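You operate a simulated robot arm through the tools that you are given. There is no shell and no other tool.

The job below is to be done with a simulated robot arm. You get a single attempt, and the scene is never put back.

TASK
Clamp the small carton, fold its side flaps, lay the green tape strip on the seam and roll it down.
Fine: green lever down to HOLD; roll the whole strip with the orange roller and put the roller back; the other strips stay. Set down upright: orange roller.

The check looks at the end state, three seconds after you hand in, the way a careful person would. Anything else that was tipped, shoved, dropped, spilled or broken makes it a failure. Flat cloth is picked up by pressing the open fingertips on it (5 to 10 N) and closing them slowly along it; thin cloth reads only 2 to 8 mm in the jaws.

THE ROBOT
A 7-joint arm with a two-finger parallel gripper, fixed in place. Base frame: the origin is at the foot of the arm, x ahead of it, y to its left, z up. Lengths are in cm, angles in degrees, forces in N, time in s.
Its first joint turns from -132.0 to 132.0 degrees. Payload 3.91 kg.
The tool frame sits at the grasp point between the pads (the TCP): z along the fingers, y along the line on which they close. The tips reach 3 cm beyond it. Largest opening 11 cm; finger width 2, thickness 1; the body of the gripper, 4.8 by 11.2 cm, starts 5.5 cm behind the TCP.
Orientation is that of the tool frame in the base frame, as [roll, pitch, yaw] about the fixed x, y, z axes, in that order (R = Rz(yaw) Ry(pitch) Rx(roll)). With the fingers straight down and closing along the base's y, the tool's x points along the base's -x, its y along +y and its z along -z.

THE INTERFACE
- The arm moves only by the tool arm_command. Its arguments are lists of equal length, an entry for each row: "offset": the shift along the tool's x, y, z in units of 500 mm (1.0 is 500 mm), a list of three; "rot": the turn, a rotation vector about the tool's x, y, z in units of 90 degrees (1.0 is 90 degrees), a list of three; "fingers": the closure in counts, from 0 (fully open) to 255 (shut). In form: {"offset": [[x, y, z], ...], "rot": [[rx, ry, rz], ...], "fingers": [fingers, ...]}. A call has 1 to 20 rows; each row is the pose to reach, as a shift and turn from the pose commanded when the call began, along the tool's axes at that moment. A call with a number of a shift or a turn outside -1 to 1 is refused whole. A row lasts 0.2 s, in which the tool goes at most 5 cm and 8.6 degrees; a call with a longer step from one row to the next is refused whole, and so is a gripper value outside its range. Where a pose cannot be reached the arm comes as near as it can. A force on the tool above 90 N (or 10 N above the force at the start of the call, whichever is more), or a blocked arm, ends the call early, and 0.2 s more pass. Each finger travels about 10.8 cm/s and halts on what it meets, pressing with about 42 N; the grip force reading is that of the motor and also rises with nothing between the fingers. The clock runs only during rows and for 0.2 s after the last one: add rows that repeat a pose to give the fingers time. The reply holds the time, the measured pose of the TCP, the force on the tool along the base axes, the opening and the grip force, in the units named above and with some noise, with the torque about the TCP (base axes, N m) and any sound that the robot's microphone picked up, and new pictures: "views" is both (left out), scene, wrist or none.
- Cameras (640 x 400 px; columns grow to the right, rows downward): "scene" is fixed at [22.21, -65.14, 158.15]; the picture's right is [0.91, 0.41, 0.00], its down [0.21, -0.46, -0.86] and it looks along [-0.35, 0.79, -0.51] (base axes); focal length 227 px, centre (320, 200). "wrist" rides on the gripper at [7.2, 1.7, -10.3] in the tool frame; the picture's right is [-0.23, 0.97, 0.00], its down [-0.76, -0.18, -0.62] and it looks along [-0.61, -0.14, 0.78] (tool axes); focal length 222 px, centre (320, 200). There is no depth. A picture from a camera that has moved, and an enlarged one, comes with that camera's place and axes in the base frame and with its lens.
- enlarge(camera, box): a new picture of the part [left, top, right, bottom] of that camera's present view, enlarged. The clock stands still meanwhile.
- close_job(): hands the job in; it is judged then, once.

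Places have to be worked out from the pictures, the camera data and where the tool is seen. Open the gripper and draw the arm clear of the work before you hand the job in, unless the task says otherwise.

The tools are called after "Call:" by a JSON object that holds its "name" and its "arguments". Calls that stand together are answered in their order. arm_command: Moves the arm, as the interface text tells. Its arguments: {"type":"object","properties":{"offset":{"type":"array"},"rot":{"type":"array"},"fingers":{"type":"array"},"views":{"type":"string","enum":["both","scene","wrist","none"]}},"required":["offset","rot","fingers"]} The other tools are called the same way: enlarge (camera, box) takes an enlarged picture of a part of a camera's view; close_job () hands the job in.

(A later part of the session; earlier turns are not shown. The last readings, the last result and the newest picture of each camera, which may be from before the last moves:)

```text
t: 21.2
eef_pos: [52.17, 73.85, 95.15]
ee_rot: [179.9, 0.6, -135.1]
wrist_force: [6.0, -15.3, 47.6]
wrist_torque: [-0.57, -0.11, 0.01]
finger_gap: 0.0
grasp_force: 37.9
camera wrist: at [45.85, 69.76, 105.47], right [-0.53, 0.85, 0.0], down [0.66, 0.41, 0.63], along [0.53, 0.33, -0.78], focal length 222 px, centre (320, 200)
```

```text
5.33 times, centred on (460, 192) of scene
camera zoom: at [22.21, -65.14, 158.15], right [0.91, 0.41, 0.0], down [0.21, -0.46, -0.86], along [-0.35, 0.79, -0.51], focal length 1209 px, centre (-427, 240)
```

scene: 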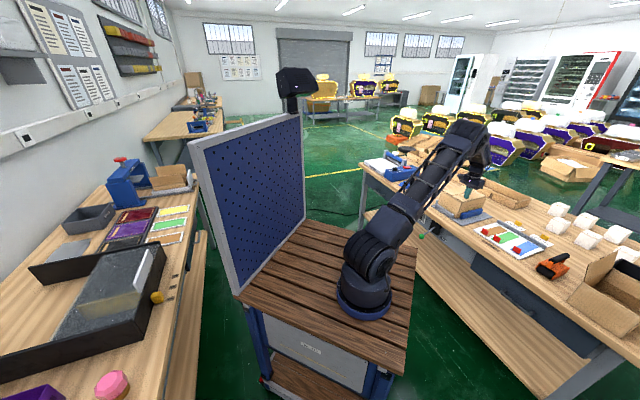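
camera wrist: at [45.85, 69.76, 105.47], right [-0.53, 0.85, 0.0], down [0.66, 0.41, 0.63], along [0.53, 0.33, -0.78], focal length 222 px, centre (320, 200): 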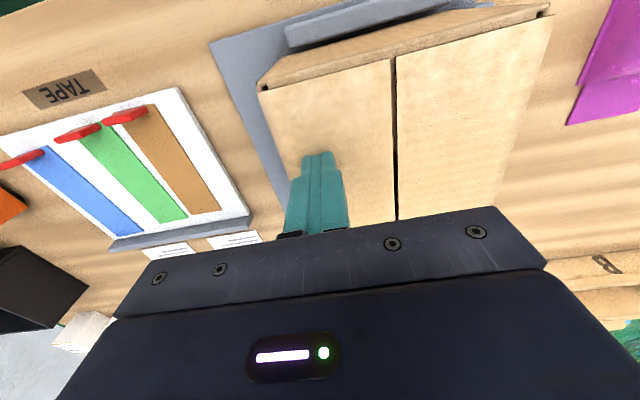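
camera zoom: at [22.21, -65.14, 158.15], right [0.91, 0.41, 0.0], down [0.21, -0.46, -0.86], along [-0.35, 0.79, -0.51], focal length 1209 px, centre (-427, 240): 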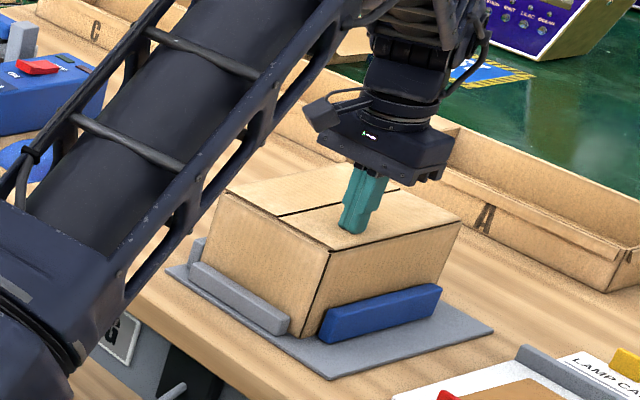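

Both side flaps are folded. The seam runs at p≈−20.2, q 84–104, surface z≈92.1. I'll lift off, open the fingers and move above the tape tray for a close look at the green strip's red tab.

Call:
{"name": "arm_command", "arguments": {"offset": [[0, 0, -0.03], [0, 0, -0.09], [0, 0, -0.18], [0, 0, -0.26], [0.014, -0.075, -0.26], [0.029, -0.15, -0.26], [0.043, -0.225, -0.26], [0.057, -0.3, -0.26], [0.071, -0.375, -0.26], [0.086, -0.45, -0.26], [0.1, -0.526, -0.26], [0.1, -0.526, -0.17], [0.1, -0.526, -0.08], [0.1, -0.526, -0.06], [0.1, -0.526, -0.06]], "rot": [[0, 0, 0], [0, 0, 0], [0, 0, 0], [0, 0, 0], [0, 0, 0], [0, 0, 0], [0, 0, 0], [0, 0, 0], [0, 0, 0], [0, 0, 0], [0, 0, 0], [0, 0, 0], [0, 0, 0], [0, 0, 0], [0, 0, 0]], "fingers": [255, 255, 255, 255, 200, 140, 80, 40, 0, 0, 0, 0, 0, 0, 0]}}

Call:
{"name": "enlarge", "arguments": {"camera": "wrist", "box": [220, 30, 440, 168]}}

Call:
{"name": "enlarge", "arguments": {"camera": "scene", "box": [460, 205, 560, 268]}}

Call:
{"name": "enlarge", "arguments": {"camera": "scene", "box": [400, 165, 520, 240]}}

```text
t: 24.4
eef_pos: [67.04, 51.73, 97.77]
ee_rot: [179.9, 0.2, -135.0]
wrist_force: [0.8, -0.4, -0.9]
wrist_torque: [-0.02, 0.03, -0.03]
finger_gap: 11.03
grasp_force: 0.1
camera wrist: at [60.82, 47.78, 108.07], right [-0.53, 0.85, 0.0], down [0.66, 0.41, 0.63], along [0.53, 0.33, -0.78], focal length 222 px, centre (320, 200)
```

scene: 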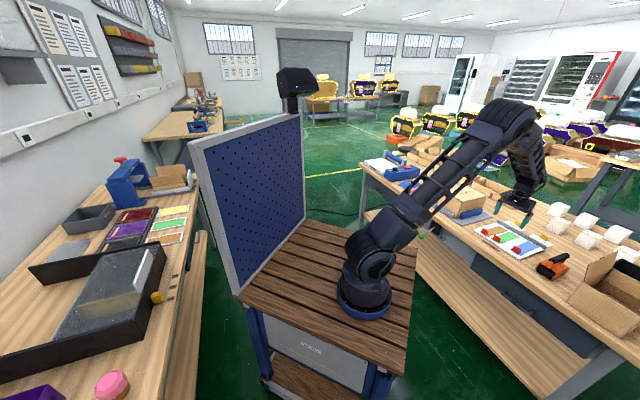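
wrist: 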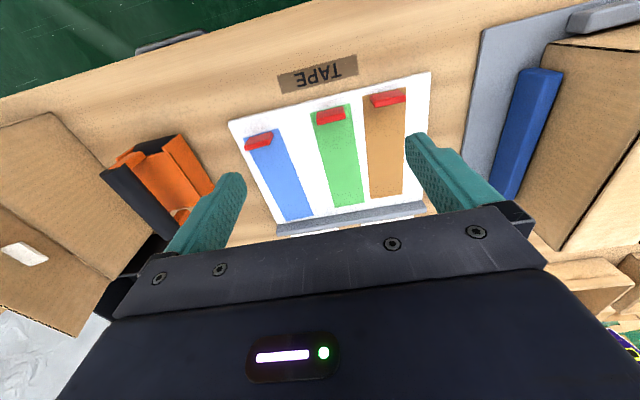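

```text
2.90 times, centred on (330, 99) of wrist
camera zoom: at [60.82, 47.78, 108.07], right [-0.53, 0.85, 0.0], down [0.66, 0.41, 0.63], along [0.53, 0.33, -0.78], focal length 644 px, centre (291, 493)
```

zoom: 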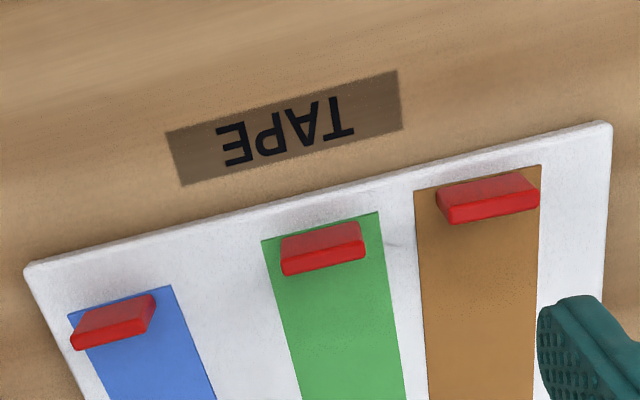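

```text
6.35 times, centred on (510, 236) of scene
camera zoom: at [22.21, -65.14, 158.15], right [0.91, 0.41, 0.0], down [0.21, -0.46, -0.86], along [-0.35, 0.79, -0.51], focal length 1439 px, centre (-886, -32)
```

zoom: 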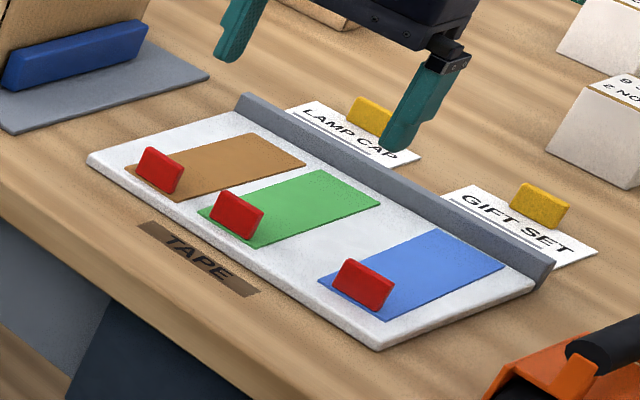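

```text
5.33 times, centred on (460, 202) of scene
camera zoom: at [22.21, -65.14, 158.15], right [0.91, 0.41, 0.0], down [0.21, -0.46, -0.86], along [-0.35, 0.79, -0.51], focal length 1209 px, centre (-427, 187)
```

zoom: 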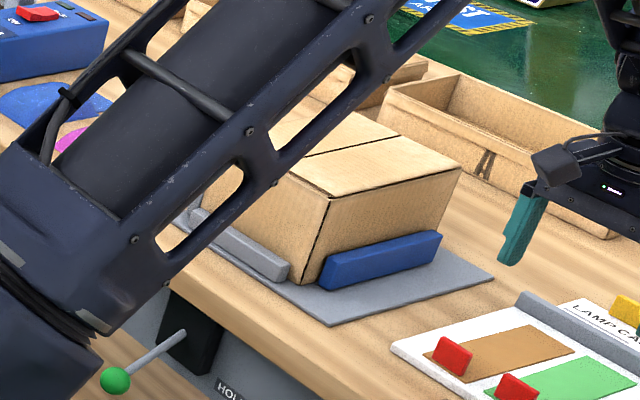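

The flaps are staying closed. The green strip's red tab is an upright plate at p≈9.9, q≈85.4, z≈81–83.5, with its thin axis along q. I'll turn the tool 90° over it so the fingers can close on the tab's broad faces.

Call:
{"name": "arm_command", "arguments": {"offset": [[-0.003, 0.002, 0], [-0.005, 0.004, 0], [-0.008, 0.005, 0], [-0.01, 0.007, 0], [-0.013, 0.009, 0], [-0.016, 0.01, 0], [-0.018, 0.012, 0], [-0.021, 0.014, 0], [-0.023, 0.015, 0], [-0.026, 0.017, 0], [-0.0284, 0.0186, 0], [-0.0284, 0.0186, 0]], "rot": [[0, 0, -0.0909], [0, 0, -0.1818], [0, 0, -0.2727], [0, 0, -0.3636], [0, 0, -0.4545], [0, 0, -0.5454], [0, 0, -0.6363], [0, 0, -0.7272], [0, 0, -0.8181], [0, 0, -0.909], [0, 0, -1.0], [0, 0, -1.0]], "fingers": [40, 80, 120, 140, 140, 140, 140, 140, 140, 140, 140, 140]}}

Call:
{"name": "enlarge", "arguments": {"camera": "wrist", "box": [200, 20, 440, 170]}}

Call:
{"name": "enlarge", "arguments": {"camera": "scene", "box": [460, 195, 560, 258]}}

```text
t: 27.0
eef_pos: [67.47, 53.31, 97.62]
ee_rot: [-179.9, 0.0, -44.9]
wrist_force: [-0.3, -0.7, 0.3]
wrist_torque: [0.04, 0.0, 0.0]
finger_gap: 4.93
grasp_force: 0.0
camera wrist: at [71.43, 47.05, 107.99], right [-0.85, -0.53, 0.0], down [-0.41, 0.66, 0.62], along [-0.33, 0.53, -0.78], focal length 222 px, centre (320, 200)
```

scene: 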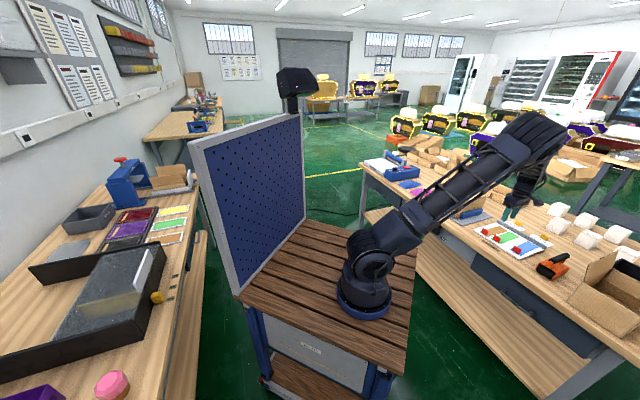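
wrist: 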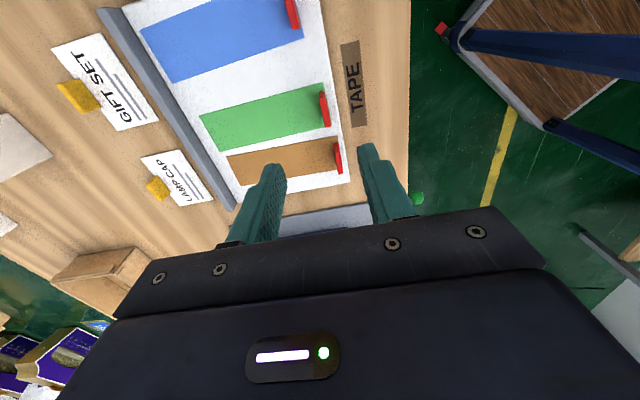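

```text
2.67 times, centred on (320, 95) of wrist
camera zoom: at [71.43, 47.05, 107.99], right [-0.85, -0.53, 0.0], down [-0.41, 0.66, 0.62], along [-0.33, 0.53, -0.78], focal length 592 px, centre (320, 480)
```

zoom: 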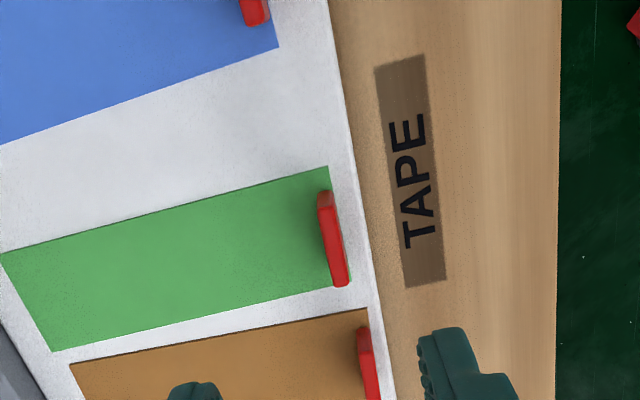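

```text
6.35 times, centred on (510, 226) of scene
camera zoom: at [22.21, -65.14, 158.15], right [0.91, 0.41, 0.0], down [0.21, -0.46, -0.86], along [-0.35, 0.79, -0.51], focal length 1439 px, centre (-886, 32)
```

zoom: 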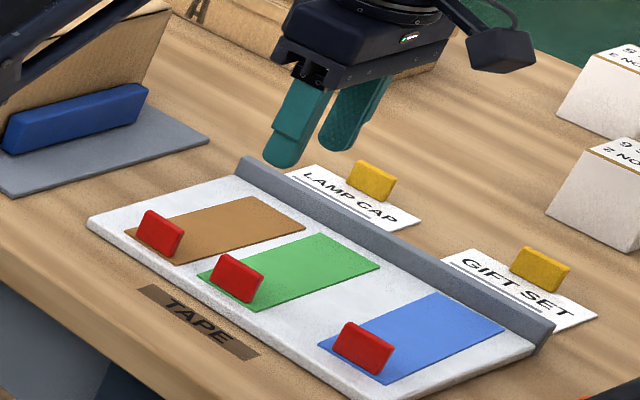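

The tab sits at p≈10.0, q≈85.1, just below the fingers. I'll descend straddling it, with the tips ending a little above the tray.

Call:
{"name": "arm_command", "arguments": {"offset": [[0, 0.006, 0.08], [0, 0.006, 0.14], [0, 0.006, 0.19], [0, 0.006, 0.22], [0, 0.006, 0.246], [0, 0.006, 0.246]], "rot": [[0, 0, 0], [0, 0, 0], [0, 0, 0], [0, 0, 0], [0, 0, 0], [0, 0, 0]], "fingers": [150, 150, 150, 150, 150, 150]}}

Call:
{"name": "enlarge", "arguments": {"camera": "wrist", "box": [200, 80, 440, 230]}}

Call:
{"name": "enlarge", "arguments": {"camera": "scene", "box": [470, 210, 534, 250]}}

```text
t: 28.4
eef_pos: [67.35, 53.06, 85.42]
ee_rot: [-179.8, -0.1, -45.0]
wrist_force: [-0.3, 0.0, -0.8]
wrist_torque: [0.01, 0.0, -0.01]
finger_gap: 4.52
grasp_force: 0.1
camera wrist: at [71.27, 46.71, 95.72], right [-0.85, -0.53, 0.0], down [-0.41, 0.66, 0.62], along [-0.33, 0.53, -0.78], focal length 222 px, centre (320, 200)
```

scene: 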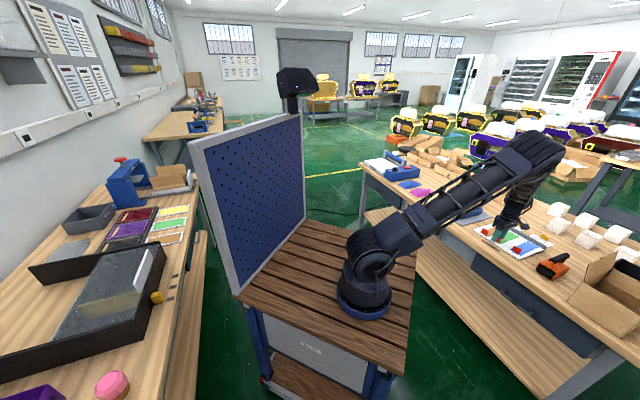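
wrist: 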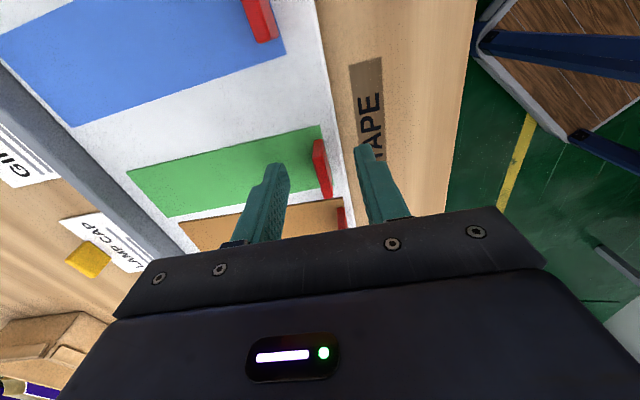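

```text
2.67 times, centred on (320, 155) of wrist
camera zoom: at [71.27, 46.71, 95.72], right [-0.85, -0.53, 0.0], down [-0.41, 0.66, 0.62], along [-0.33, 0.53, -0.78], focal length 592 px, centre (320, 320)
```

zoom: 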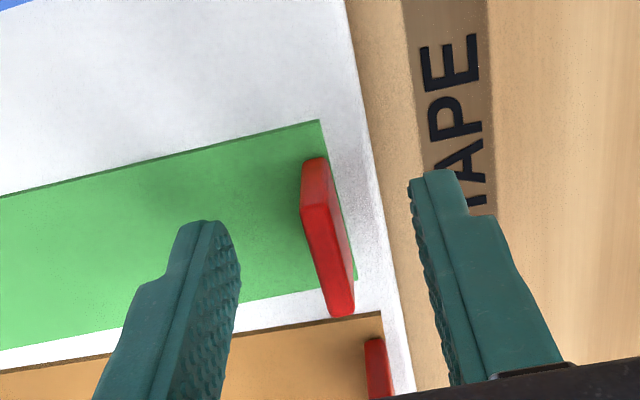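

```text
10.00 times, centred on (502, 230) of scene
camera zoom: at [22.21, -65.14, 158.15], right [0.91, 0.41, 0.0], down [0.21, -0.46, -0.86], along [-0.35, 0.79, -0.51], focal length 2266 px, centre (-1500, -100)
```

zoom: 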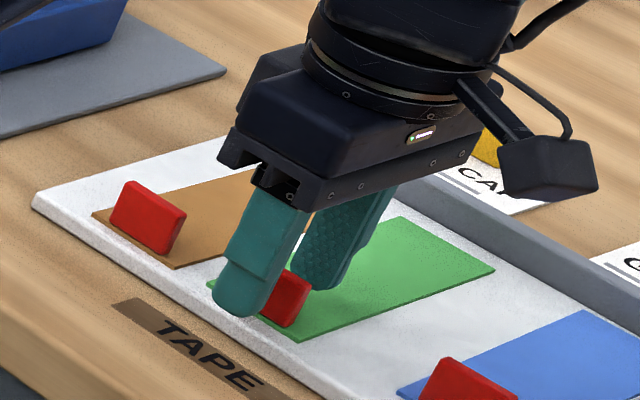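

The tab is centred between the fingers. I'll lower another 0.6 cm for more purchase and close gradually.

Call:
{"name": "arm_command", "arguments": {"offset": [[0, 0.002, 0.012], [0, 0.002, 0.012], [0, 0.002, 0.012], [0, 0.002, 0.012], [0, 0.002, 0.012], [0, 0.002, 0.012], [0, 0.002, 0.012], [0, 0.002, 0.012], [0, 0.002, 0.012]], "rot": [[0, 0, 0], [0, 0, 0], [0, 0, 0], [0, 0, 0], [0, 0, 0], [0, 0, 0], [0, 0, 0], [0, 0, 0], [0, 0, 0]], "fingers": [150, 175, 195, 210, 222, 232, 240, 250, 255]}}

Call:
{"name": "enlarge", "arguments": {"camera": "wrist", "box": [200, 80, 440, 230]}}

Call:
{"name": "enlarge", "arguments": {"camera": "scene", "box": [470, 210, 534, 250]}}

```text
t: 30.4
eef_pos: [67.31, 53.04, 84.91]
ee_rot: [-180.0, 0.0, -45.0]
wrist_force: [-0.2, 0.8, 0.0]
wrist_torque: [0.01, -0.01, 0.03]
finger_gap: 0.47
grasp_force: 42.2
camera wrist: at [71.17, 46.72, 95.13], right [-0.85, -0.53, 0.0], down [-0.41, 0.66, 0.62], along [-0.33, 0.53, -0.78], focal length 222 px, centre (320, 200)
```

scene: 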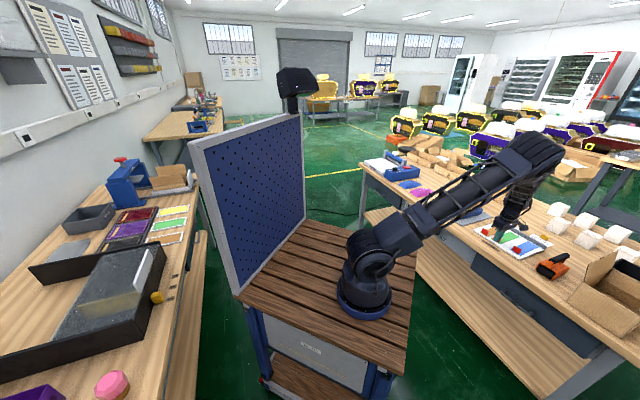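
wrist: 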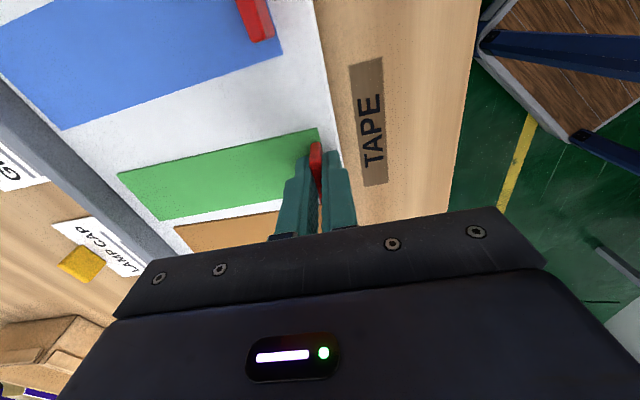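

```text
2.67 times, centred on (320, 155) of wrist
camera zoom: at [71.17, 46.72, 95.13], right [-0.85, -0.53, 0.0], down [-0.41, 0.66, 0.62], along [-0.33, 0.53, -0.78], focal length 592 px, centre (320, 320)
```

zoom: 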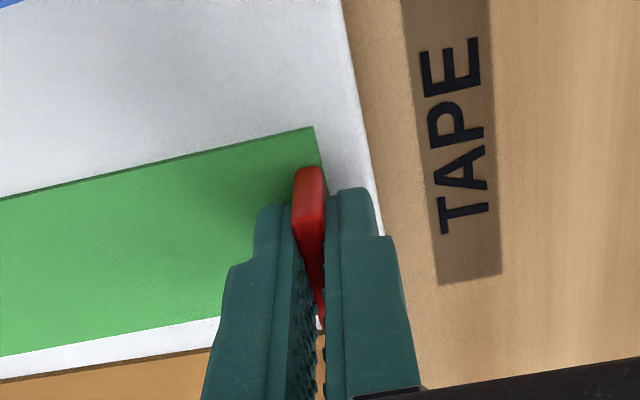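

```text
10.00 times, centred on (502, 230) of scene
camera zoom: at [22.21, -65.14, 158.15], right [0.91, 0.41, 0.0], down [0.21, -0.46, -0.86], along [-0.35, 0.79, -0.51], focal length 2266 px, centre (-1500, -100)
```

zoom: 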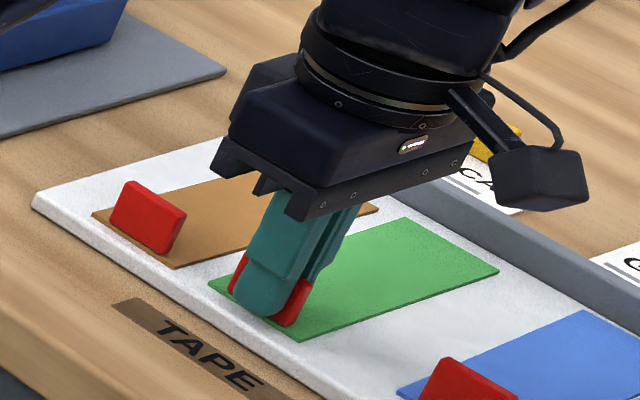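

The tab is gripped: 0.47 cm in the jaws at 42 N. I'll lift slowly and watch how the strip comes off the liner.

Call:
{"name": "arm_command", "arguments": {"offset": [[0, 0, -0.01], [0, 0, -0.02], [0, 0, -0.03], [0, 0, -0.04], [0, 0, -0.05], [0, 0, -0.06], [0, 0, -0.07], [0, 0, -0.08], [0, 0, -0.08]], "rot": [[0, 0, 0], [0, 0, 0], [0, 0, 0], [0, 0, 0], [0, 0, 0], [0, 0, 0], [0, 0, 0], [0, 0, 0], [0, 0, 0]], "fingers": [255, 255, 255, 255, 255, 255, 255, 255, 255]}}

Call:
{"name": "enlarge", "arguments": {"camera": "wrist", "box": [120, 80, 440, 280]}}

Call:
{"name": "enlarge", "arguments": {"camera": "scene", "box": [470, 205, 550, 255]}}

```text
t: 32.4
eef_pos: [67.17, 53.11, 88.83]
ee_rot: [-179.9, 0.0, -45.0]
wrist_force: [0.3, 0.2, 0.0]
wrist_torque: [-0.03, -0.01, 0.0]
finger_gap: 0.53
grasp_force: 42.2
camera wrist: at [71.14, 46.78, 99.15], right [-0.85, -0.53, 0.0], down [-0.41, 0.66, 0.62], along [-0.33, 0.53, -0.78], focal length 222 px, centre (320, 200)
```

scene: 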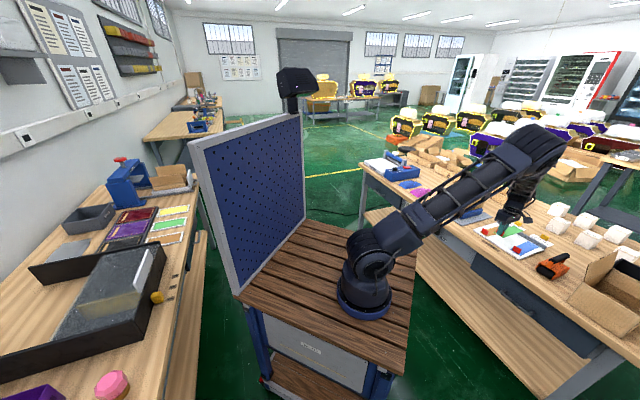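
wrist: 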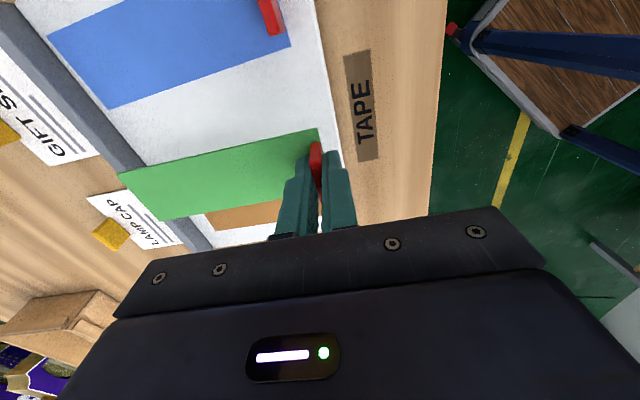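

```text
2.00 times, centred on (280, 180) of wrist
camera zoom: at [71.14, 46.78, 99.15], right [-0.85, -0.53, 0.0], down [-0.41, 0.66, 0.62], along [-0.33, 0.53, -0.78], focal length 444 px, centre (400, 240)
```

zoom: 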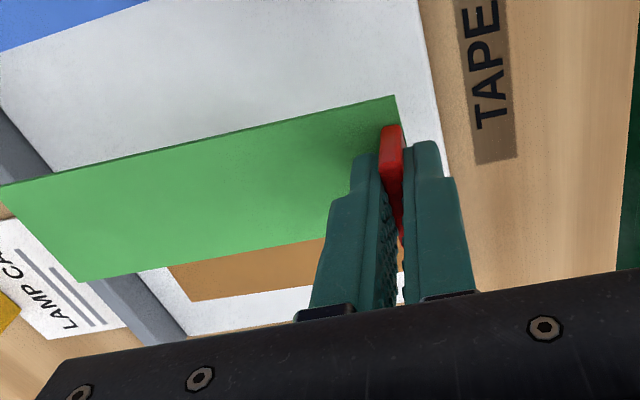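

```text
8.00 times, centred on (510, 230) of scene
camera zoom: at [22.21, -65.14, 158.15], right [0.91, 0.41, 0.0], down [0.21, -0.46, -0.86], along [-0.35, 0.79, -0.51], focal length 1813 px, centre (-1200, -40)
```

zoom: 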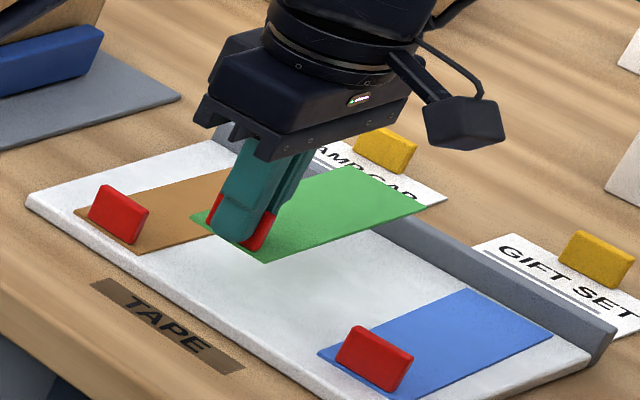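

The strip lifts as a stiff sheet held level, and the other strips haven't moved. Its centre is about 7.3 cm beyond the tool along q. I'll carry it high over the carton and align it with the seam.

Call:
{"name": "arm_command", "arguments": {"offset": [[0, 0, -0.05], [0, 0, -0.12], [0, 0, -0.2], [0, 0, -0.28], [0, 0, -0.34], [-0.06, -0.003, -0.34], [-0.12, -0.006, -0.34], [-0.18, -0.01, -0.34], [-0.24, -0.013, -0.34], [-0.3, -0.016, -0.34], [-0.36, -0.02, -0.34], [-0.42, -0.023, -0.34], [-0.48, -0.026, -0.34], [-0.54, -0.03, -0.34], [-0.58, -0.032, -0.34], [-0.6, -0.033, -0.34], [-0.6, -0.033, -0.34]], "rot": [[0, 0, 0], [0, 0, 0], [0, 0, 0], [0, 0, 0], [0, 0, 0], [0, 0, 0], [0, 0, 0], [0, 0, 0], [0, 0, 0], [0, 0, 0], [0, 0, 0], [0, 0, 0], [0, 0, 0], [0, 0, 0], [0, 0, 0], [0, 0, 0], [0, 0, 0]], "fingers": [255, 255, 255, 255, 255, 255, 255, 255, 255, 255, 255, 255, 255, 255, 255, 255, 255]}}

Call:
{"name": "enlarge", "arguments": {"camera": "wrist", "box": [80, 60, 400, 260]}}

Call:
{"name": "enlarge", "arguments": {"camera": "scene", "box": [410, 150, 538, 230]}}

```text
t: 36.0
eef_pos: [46.88, 75.46, 105.79]
ee_rot: [-179.9, 0.0, -44.9]
wrist_force: [-0.2, 0.4, -0.8]
wrist_torque: [0.03, 0.0, -0.02]
finger_gap: 0.54
grasp_force: 41.6
camera wrist: at [50.9, 69.22, 116.16], right [-0.85, -0.53, 0.0], down [-0.41, 0.66, 0.62], along [-0.33, 0.53, -0.78], focal length 222 px, centre (320, 200)
```

scene: 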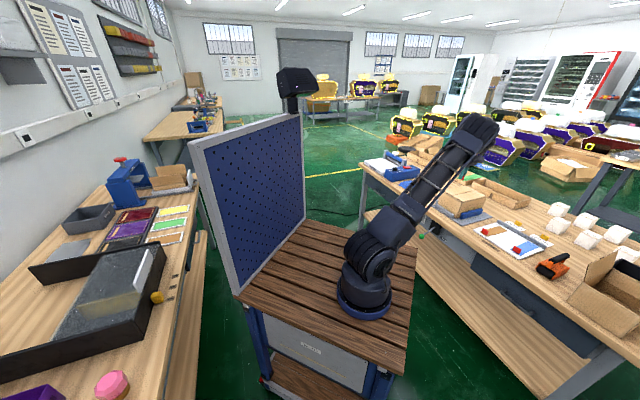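
wrist: 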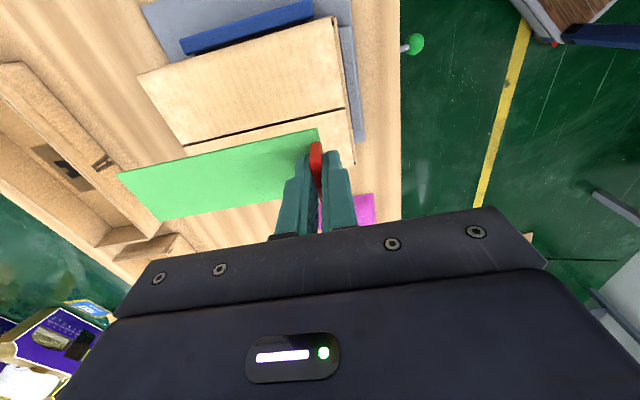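

```text
2.00 times, centred on (240, 160) of wrist
camera zoom: at [50.9, 69.22, 116.16], right [-0.85, -0.53, 0.0], down [-0.41, 0.66, 0.62], along [-0.33, 0.53, -0.78], focal length 444 px, centre (480, 280)
```

zoom: 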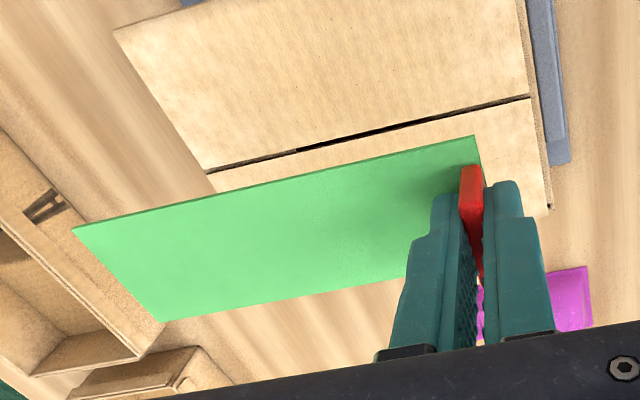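

```text
5.00 times, centred on (474, 190) of scene
camera zoom: at [22.21, -65.14, 158.15], right [0.91, 0.41, 0.0], down [0.21, -0.46, -0.86], along [-0.35, 0.79, -0.51], focal length 1133 px, centre (-450, 250)
```

zoom: 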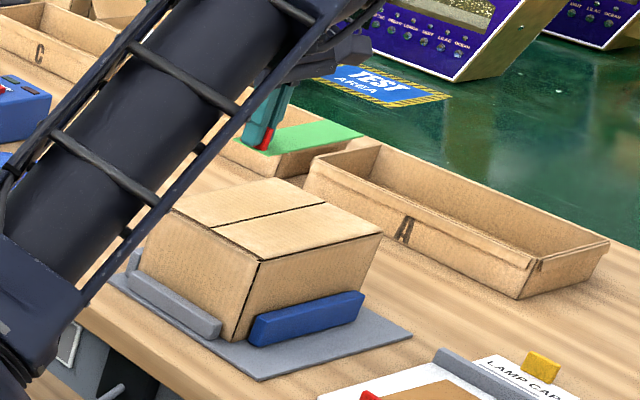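

Aligned to within a few mm. I'll lower to about 1.5 cm above the carton top, where the strip edges and the seam can be compared directly.

Call:
{"name": "arm_command", "arguments": {"offset": [[0.004, -0.004, 0.05], [0.004, -0.004, 0.1], [0.004, -0.004, 0.14], [0.004, -0.004, 0.156], [0.004, -0.004, 0.156]], "rot": [[0, 0, 0], [0, 0, 0], [0, 0, 0], [0, 0, 0], [0, 0, 0]], "fingers": [255, 255, 255, 255, 255]}}

Call:
{"name": "enlarge", "arguments": {"camera": "wrist", "box": [80, 60, 400, 260]}}

Call:
{"name": "enlarge", "arguments": {"camera": "scene", "box": [430, 165, 510, 215]}}

```text
t: 37.2
eef_pos: [47.26, 75.37, 98.04]
ee_rot: [-179.8, 0.0, -45.1]
wrist_force: [-0.2, 0.3, -0.4]
wrist_torque: [-0.07, 0.0, 0.0]
finger_gap: 0.48
grasp_force: 42.2
camera wrist: at [51.26, 69.09, 108.39], right [-0.85, -0.53, 0.0], down [-0.41, 0.66, 0.62], along [-0.33, 0.53, -0.78], focal length 222 px, centre (320, 200)
```

scene: 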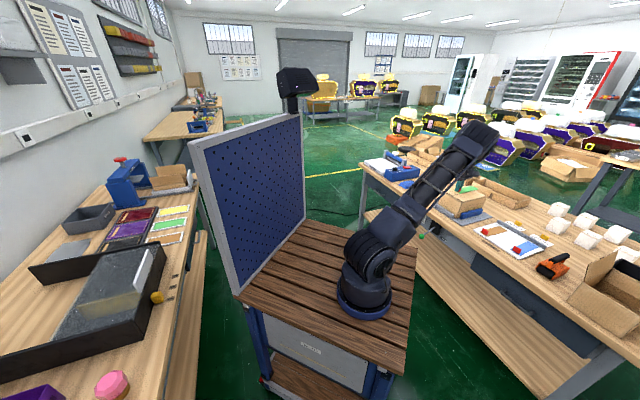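
wrist: 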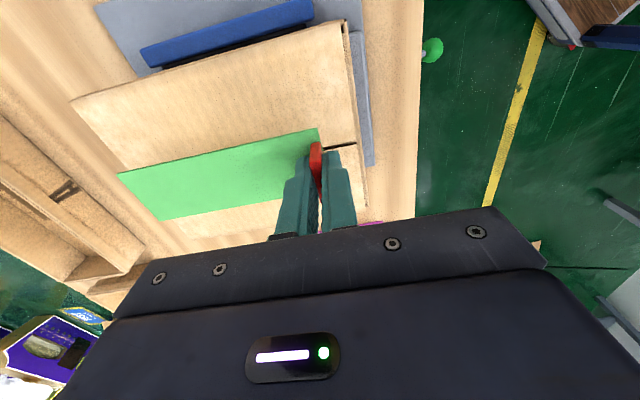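

```text
2.00 times, centred on (240, 160) of wrist
camera zoom: at [51.26, 69.09, 108.39], right [-0.85, -0.53, 0.0], down [-0.41, 0.66, 0.62], along [-0.33, 0.53, -0.78], focal length 444 px, centre (480, 280)
```

zoom: 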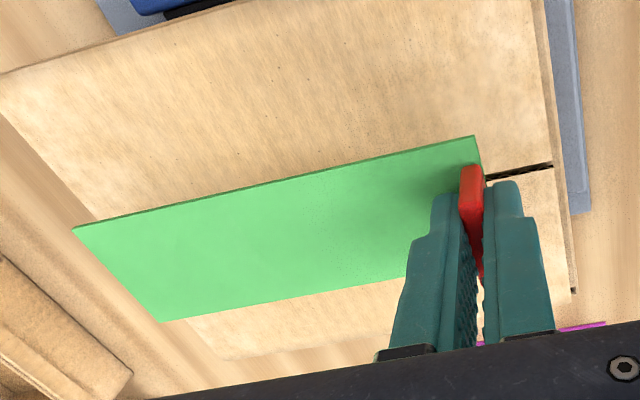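

```text
8.00 times, centred on (470, 190) of scene
camera zoom: at [22.21, -65.14, 158.15], right [0.91, 0.41, 0.0], down [0.21, -0.46, -0.86], along [-0.35, 0.79, -0.51], focal length 1813 px, centre (-880, 280)
```

zoom: 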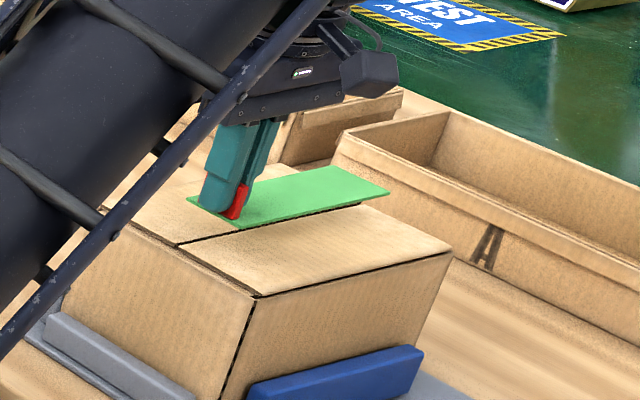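

The strip is centred on the seam: strip centre p≈−20.4, seam −20.35, and along the box 86.6–102 against 84–103.6. I'll lower gently to contact.

Call:
{"name": "arm_command", "arguments": {"offset": [[0, 0, 0.01], [0, 0, 0.02], [0, 0, 0.028], [0, 0, 0.032], [0, 0, 0.032]], "rot": [[0, 0, 0], [0, 0, 0], [0, 0, 0], [0, 0, 0], [0, 0, 0]], "fingers": [255, 255, 255, 255, 255], "views": "none"}}

Call:
{"name": "enlarge", "arguments": {"camera": "scene", "box": [430, 165, 510, 215]}}

```text
t: 38.4
eef_pos: [47.35, 75.49, 96.39]
ee_rot: [-179.9, 0.1, -44.9]
wrist_force: [0.4, -0.7, 0.4]
wrist_torque: [0.02, 0.02, 0.0]
finger_gap: 0.5
grasp_force: 41.9
```

```text
8.00 times, centred on (470, 190) of scene
camera zoom: at [22.21, -65.14, 158.15], right [0.91, 0.41, 0.0], down [0.21, -0.46, -0.86], along [-0.35, 0.79, -0.51], focal length 1813 px, centre (-880, 280)
```

zoom: 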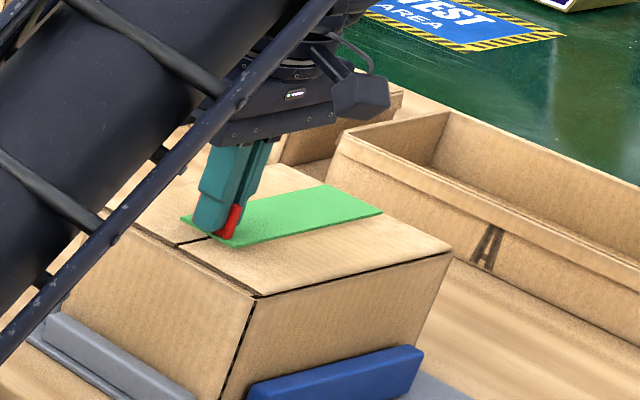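

Nearly down and still no contact force. I'll continue in 1–2 mm steps.

Call:
{"name": "arm_command", "arguments": {"offset": [[0, 0, 0.002], [0, 0, 0.004], [0, 0, 0.006], [0, 0, 0.008], [0, 0, 0.01]], "rot": [[0, 0, 0], [0, 0, 0], [0, 0, 0], [0, 0, 0], [0, 0, 0]], "fingers": [255, 255, 255, 255, 255]}}

Call:
{"name": "enlarge", "arguments": {"camera": "scene", "box": [430, 165, 510, 215]}}

Call:
{"name": "enlarge", "arguments": {"camera": "wrist", "box": [80, 60, 400, 260]}}

```text
t: 39.6
eef_pos: [47.39, 75.5, 95.95]
ee_rot: [-179.9, 0.0, -45.0]
wrist_force: [0.6, -0.1, -0.7]
wrist_torque: [-0.01, -0.03, -0.01]
finger_gap: 0.46
grasp_force: 42.5
camera wrist: at [51.34, 69.15, 106.26], right [-0.85, -0.53, 0.0], down [-0.41, 0.66, 0.62], along [-0.33, 0.53, -0.78], focal length 222 px, centre (320, 200)
```

scene: 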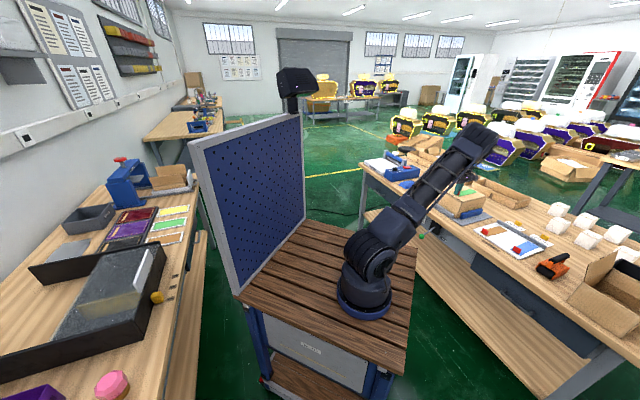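
wrist: 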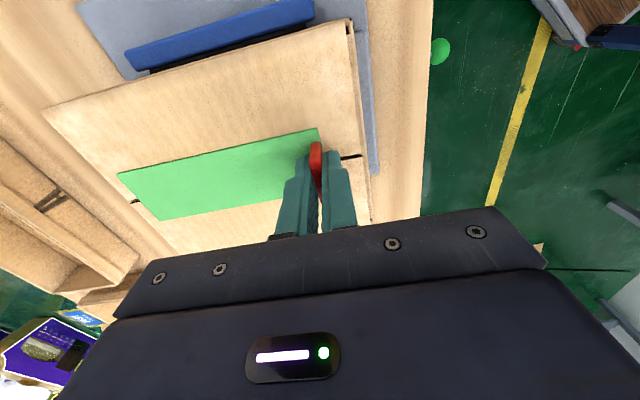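

```text
8.00 times, centred on (470, 190) of scene
camera zoom: at [22.21, -65.14, 158.15], right [0.91, 0.41, 0.0], down [0.21, -0.46, -0.86], along [-0.35, 0.79, -0.51], focal length 1813 px, centre (-880, 280)
```

zoom: 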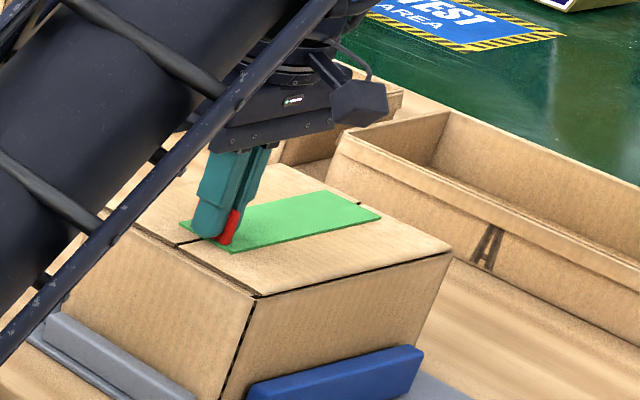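

```text
2.00 times, centred on (240, 160) of wrist
camera zoom: at [51.34, 69.15, 106.26], right [-0.85, -0.53, 0.0], down [-0.41, 0.66, 0.62], along [-0.33, 0.53, -0.78], focal length 444 px, centre (480, 280)
```

zoom: 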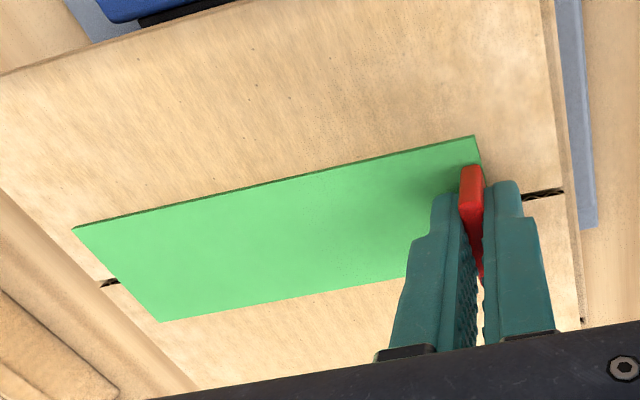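

Strip and seam line up at both ends, and there's still no contact. Continuing down in small steps.

Call:
{"name": "arm_command", "arguments": {"offset": [[0, 0, 0.002], [0, 0, 0.004], [0, 0, 0.006], [0, 0, 0.008]], "rot": [[0, 0, 0], [0, 0, 0], [0, 0, 0], [0, 0, 0]], "fingers": [255, 255, 255, 255], "views": "none"}}

Call:
{"name": "enlarge", "arguments": {"camera": "scene", "box": [440, 170, 504, 210]}}

```text
t: 40.6
eef_pos: [47.29, 75.53, 95.78]
ee_rot: [-179.7, 0.1, -45.0]
wrist_force: [0.3, -3.6, 27.5]
wrist_torque: [-0.09, -0.02, 0.01]
finger_gap: 0.47
grasp_force: 42.1
```

```text
10.00 times, centred on (472, 190) of scene
camera zoom: at [22.21, -65.14, 158.15], right [0.91, 0.41, 0.0], down [0.21, -0.46, -0.86], along [-0.35, 0.79, -0.51], focal length 2266 px, centre (-1200, 300)
```

zoom: 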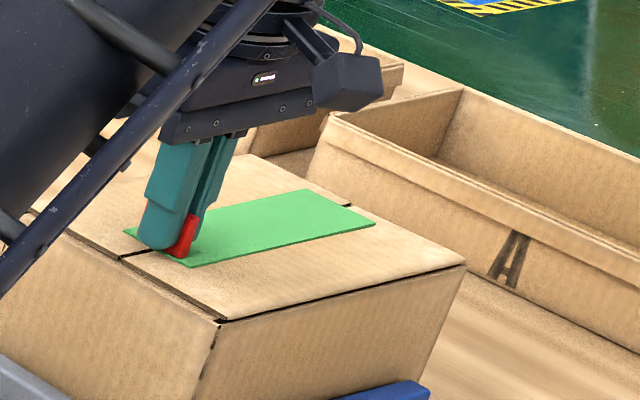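

Contact at 27 N, so the strip is lying on the seam. I'll ease off a touch, open slowly and lift straight up.

Call:
{"name": "arm_command", "arguments": {"offset": [[0, 0, 0.0], [0, 0, -0.001], [0, 0, -0.001], [0, 0, -0.001], [0, 0, -0.001], [0, 0, -0.001], [0, 0, -0.02], [0, 0, -0.06], [0, 0, -0.12], [0, 0, -0.2], [0, 0, -0.28], [0, 0, -0.28]], "rot": [[0, 0, 0], [0, 0, 0], [0, 0, 0], [0, 0, 0], [0, 0, 0], [0, 0, 0], [0, 0, 0], [0, 0, 0], [0, 0, 0], [0, 0, 0], [0, 0, 0], [0, 0, 0]], "fingers": [243, 235, 225, 210, 195, 180, 170, 170, 170, 170, 170, 170]}}

Call:
{"name": "enlarge", "arguments": {"camera": "scene", "box": [430, 165, 510, 215]}}

Call:
{"name": "enlarge", "arguments": {"camera": "wrist", "box": [80, 20, 400, 220]}}

```text
t: 43.2
eef_pos: [47.29, 75.48, 109.57]
ee_rot: [-179.8, -0.1, -44.9]
wrist_force: [-0.3, -0.6, 0.2]
wrist_torque: [-0.01, -0.03, 0.0]
finger_gap: 3.65
grasp_force: 0.0
camera wrist: at [51.31, 69.18, 119.89], right [-0.85, -0.53, 0.0], down [-0.41, 0.66, 0.62], along [-0.33, 0.53, -0.78], focal length 222 px, centre (320, 200)
```

scene: 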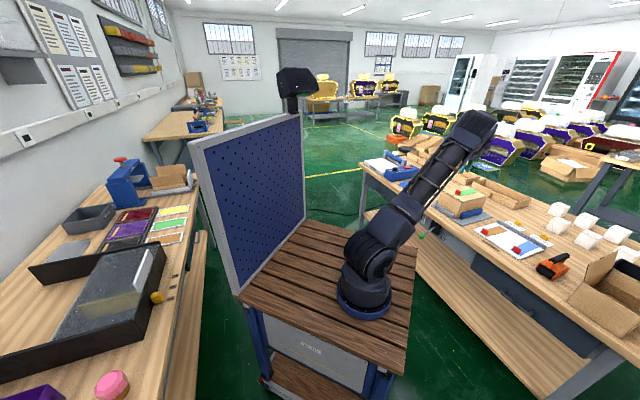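
wrist: 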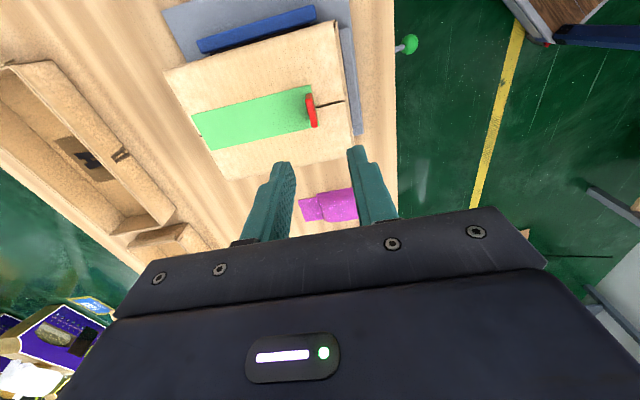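

```text
8.00 times, centred on (470, 190) of scene
camera zoom: at [22.21, -65.14, 158.15], right [0.91, 0.41, 0.0], down [0.21, -0.46, -0.86], along [-0.35, 0.79, -0.51], focal length 1813 px, centre (-880, 280)
```

zoom: 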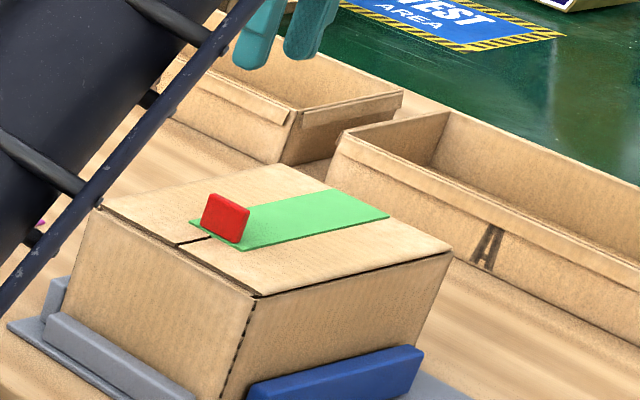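

```text
2.00 times, centred on (240, 120) of wrist
camera zoom: at [51.31, 69.18, 119.89], right [-0.85, -0.53, 0.0], down [-0.41, 0.66, 0.62], along [-0.33, 0.53, -0.78], focal length 444 px, centre (480, 360)
```

zoom: 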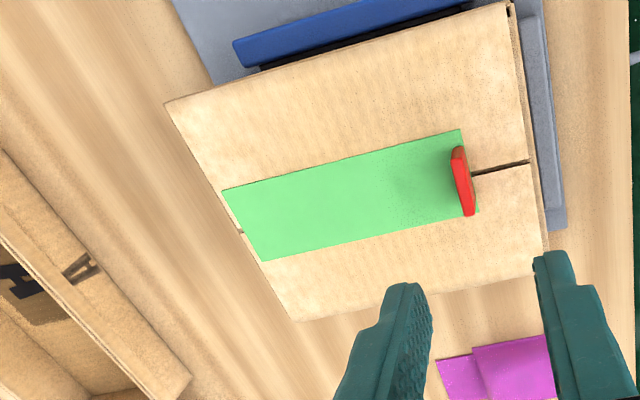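

The strip lies along the seam, but on release it slid about 0.9 cm toward the far edge, so the far margin is nearly zero while the near margin is ~3.5 cm. It isn't rolled yet, so I'll regrip the tab (now at q≈87.8) and recentre it.

Call:
{"name": "arm_command", "arguments": {"offset": [[0, -0.02, 0.06], [0, -0.02, 0.13], [0, -0.02, 0.18], [0, -0.02, 0.2], [0, -0.02, 0.2]], "rot": [[0, 0, 0], [0, 0, 0], [0, 0, 0], [0, 0, 0], [0, 0, 0]], "fingers": [160, 160, 160, 160, 160], "views": "wrist"}}

Call:
{"name": "enlarge", "arguments": {"camera": "wrist", "box": [80, 60, 400, 260]}}

Call:
{"name": "enlarge", "arguments": {"camera": "scene", "box": [440, 170, 504, 210]}}

```text
t: 44.4
eef_pos: [47.99, 76.1, 99.73]
ee_rot: [-179.9, 0.0, -45.0]
wrist_force: [-0.4, -0.6, -0.6]
wrist_torque: [0.01, -0.03, -0.02]
finger_gap: 4.12
grasp_force: 0.1
camera wrist: at [52.01, 69.79, 109.93], right [-0.85, -0.53, 0.0], down [-0.41, 0.66, 0.62], along [-0.33, 0.53, -0.78], focal length 222 px, centre (320, 200)
```

wrist: 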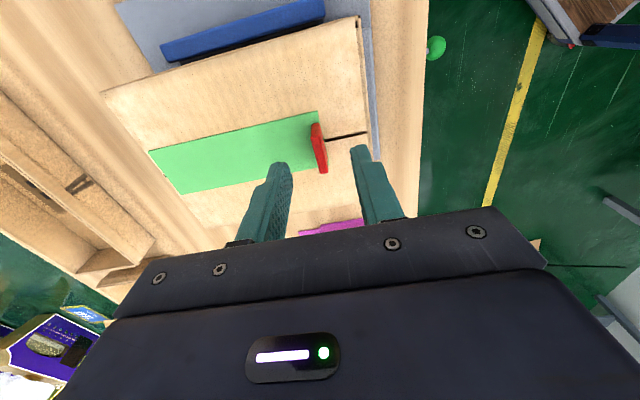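

```text
2.00 times, centred on (240, 160) of wrist
camera zoom: at [52.01, 69.79, 109.93], right [-0.85, -0.53, 0.0], down [-0.41, 0.66, 0.62], along [-0.33, 0.53, -0.78], focal length 444 px, centre (480, 280)
```

zoom: 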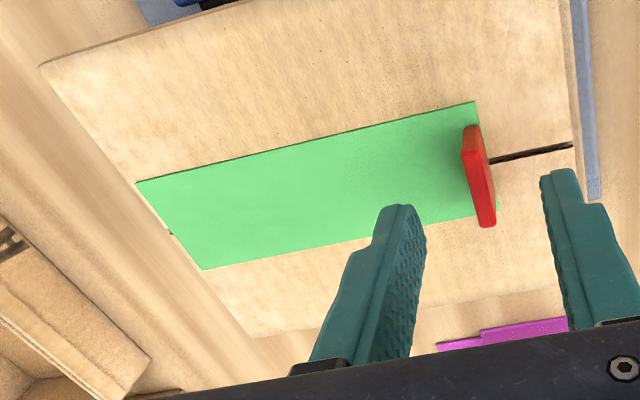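

```text
10.00 times, centred on (472, 190) of scene
camera zoom: at [22.21, -65.14, 158.15], right [0.91, 0.41, 0.0], down [0.21, -0.46, -0.86], along [-0.35, 0.79, -0.51], focal length 2266 px, centre (-1200, 300)
```

zoom: 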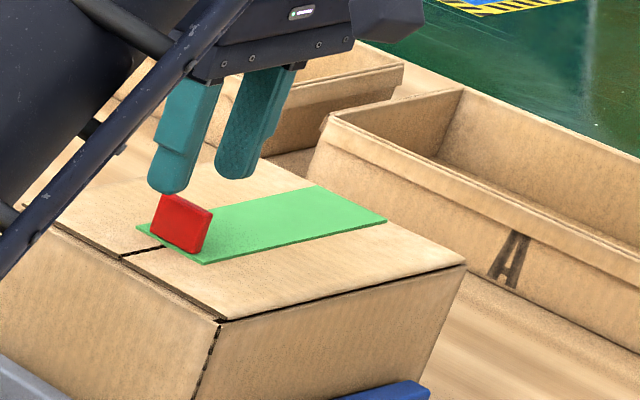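

The strip's far edge coincides with the flap edge, so recentring is worthwhile. I'll descend around the tab, keeping the tips ~1 cm above the strip, and grip it.

Call:
{"name": "arm_command", "arguments": {"offset": [[-0.003, -0.004, 0.03], [-0.003, -0.004, 0.055], [-0.003, -0.004, 0.066], [-0.003, -0.004, 0.066], [-0.003, -0.004, 0.066], [-0.003, -0.004, 0.066], [-0.003, -0.004, 0.066], [-0.003, -0.004, 0.066], [-0.003, -0.004, 0.066], [-0.003, -0.004, 0.066]], "rot": [[0, 0, 0], [0, 0, 0], [0, 0, 0], [0, 0, 0], [0, 0, 0], [0, 0, 0], [0, 0, 0], [0, 0, 0], [0, 0, 0], [0, 0, 0]], "fingers": [160, 160, 160, 185, 205, 220, 232, 242, 255, 255], "views": "wrist"}}

Call:
{"name": "enlarge", "arguments": {"camera": "wrist", "box": [80, 60, 400, 260]}}

Call:
{"name": "enlarge", "arguments": {"camera": "scene", "box": [440, 170, 504, 210]}}

```text
t: 46.6
eef_pos: [48.07, 76.46, 96.26]
ee_rot: [-179.9, 0.1, -45.0]
wrist_force: [0.8, 0.3, -0.5]
wrist_torque: [0.0, 0.0, -0.01]
finger_gap: 0.5
grasp_force: 42.1
camera wrist: at [52.04, 70.06, 106.62], right [-0.85, -0.53, 0.0], down [-0.41, 0.66, 0.62], along [-0.33, 0.53, -0.78], focal length 222 px, centre (320, 200)
```

wrist: 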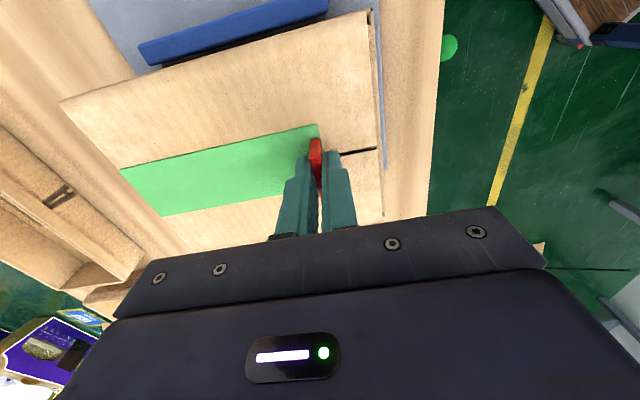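

```text
2.00 times, centred on (240, 160) of wrist
camera zoom: at [52.04, 70.06, 106.62], right [-0.85, -0.53, 0.0], down [-0.41, 0.66, 0.62], along [-0.33, 0.53, -0.78], focal length 444 px, centre (480, 280)
```

zoom: 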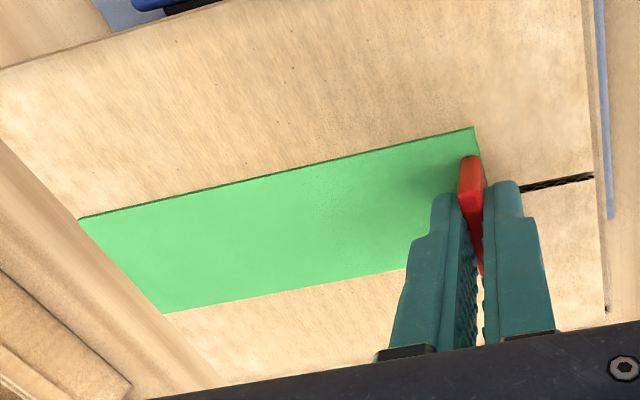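

```text
10.00 times, centred on (472, 190) of scene
camera zoom: at [22.21, -65.14, 158.15], right [0.91, 0.41, 0.0], down [0.21, -0.46, -0.86], along [-0.35, 0.79, -0.51], focal length 2266 px, centre (-1200, 300)
```

zoom: 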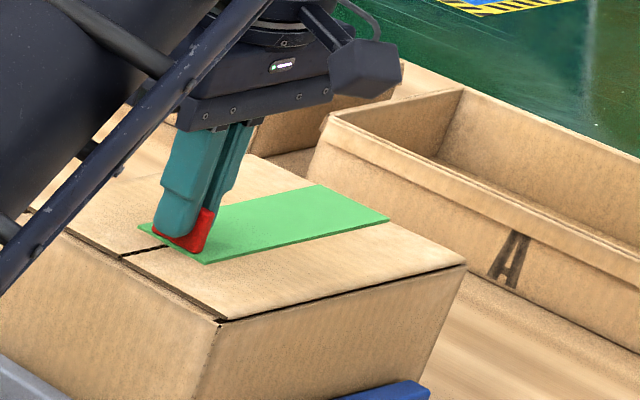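

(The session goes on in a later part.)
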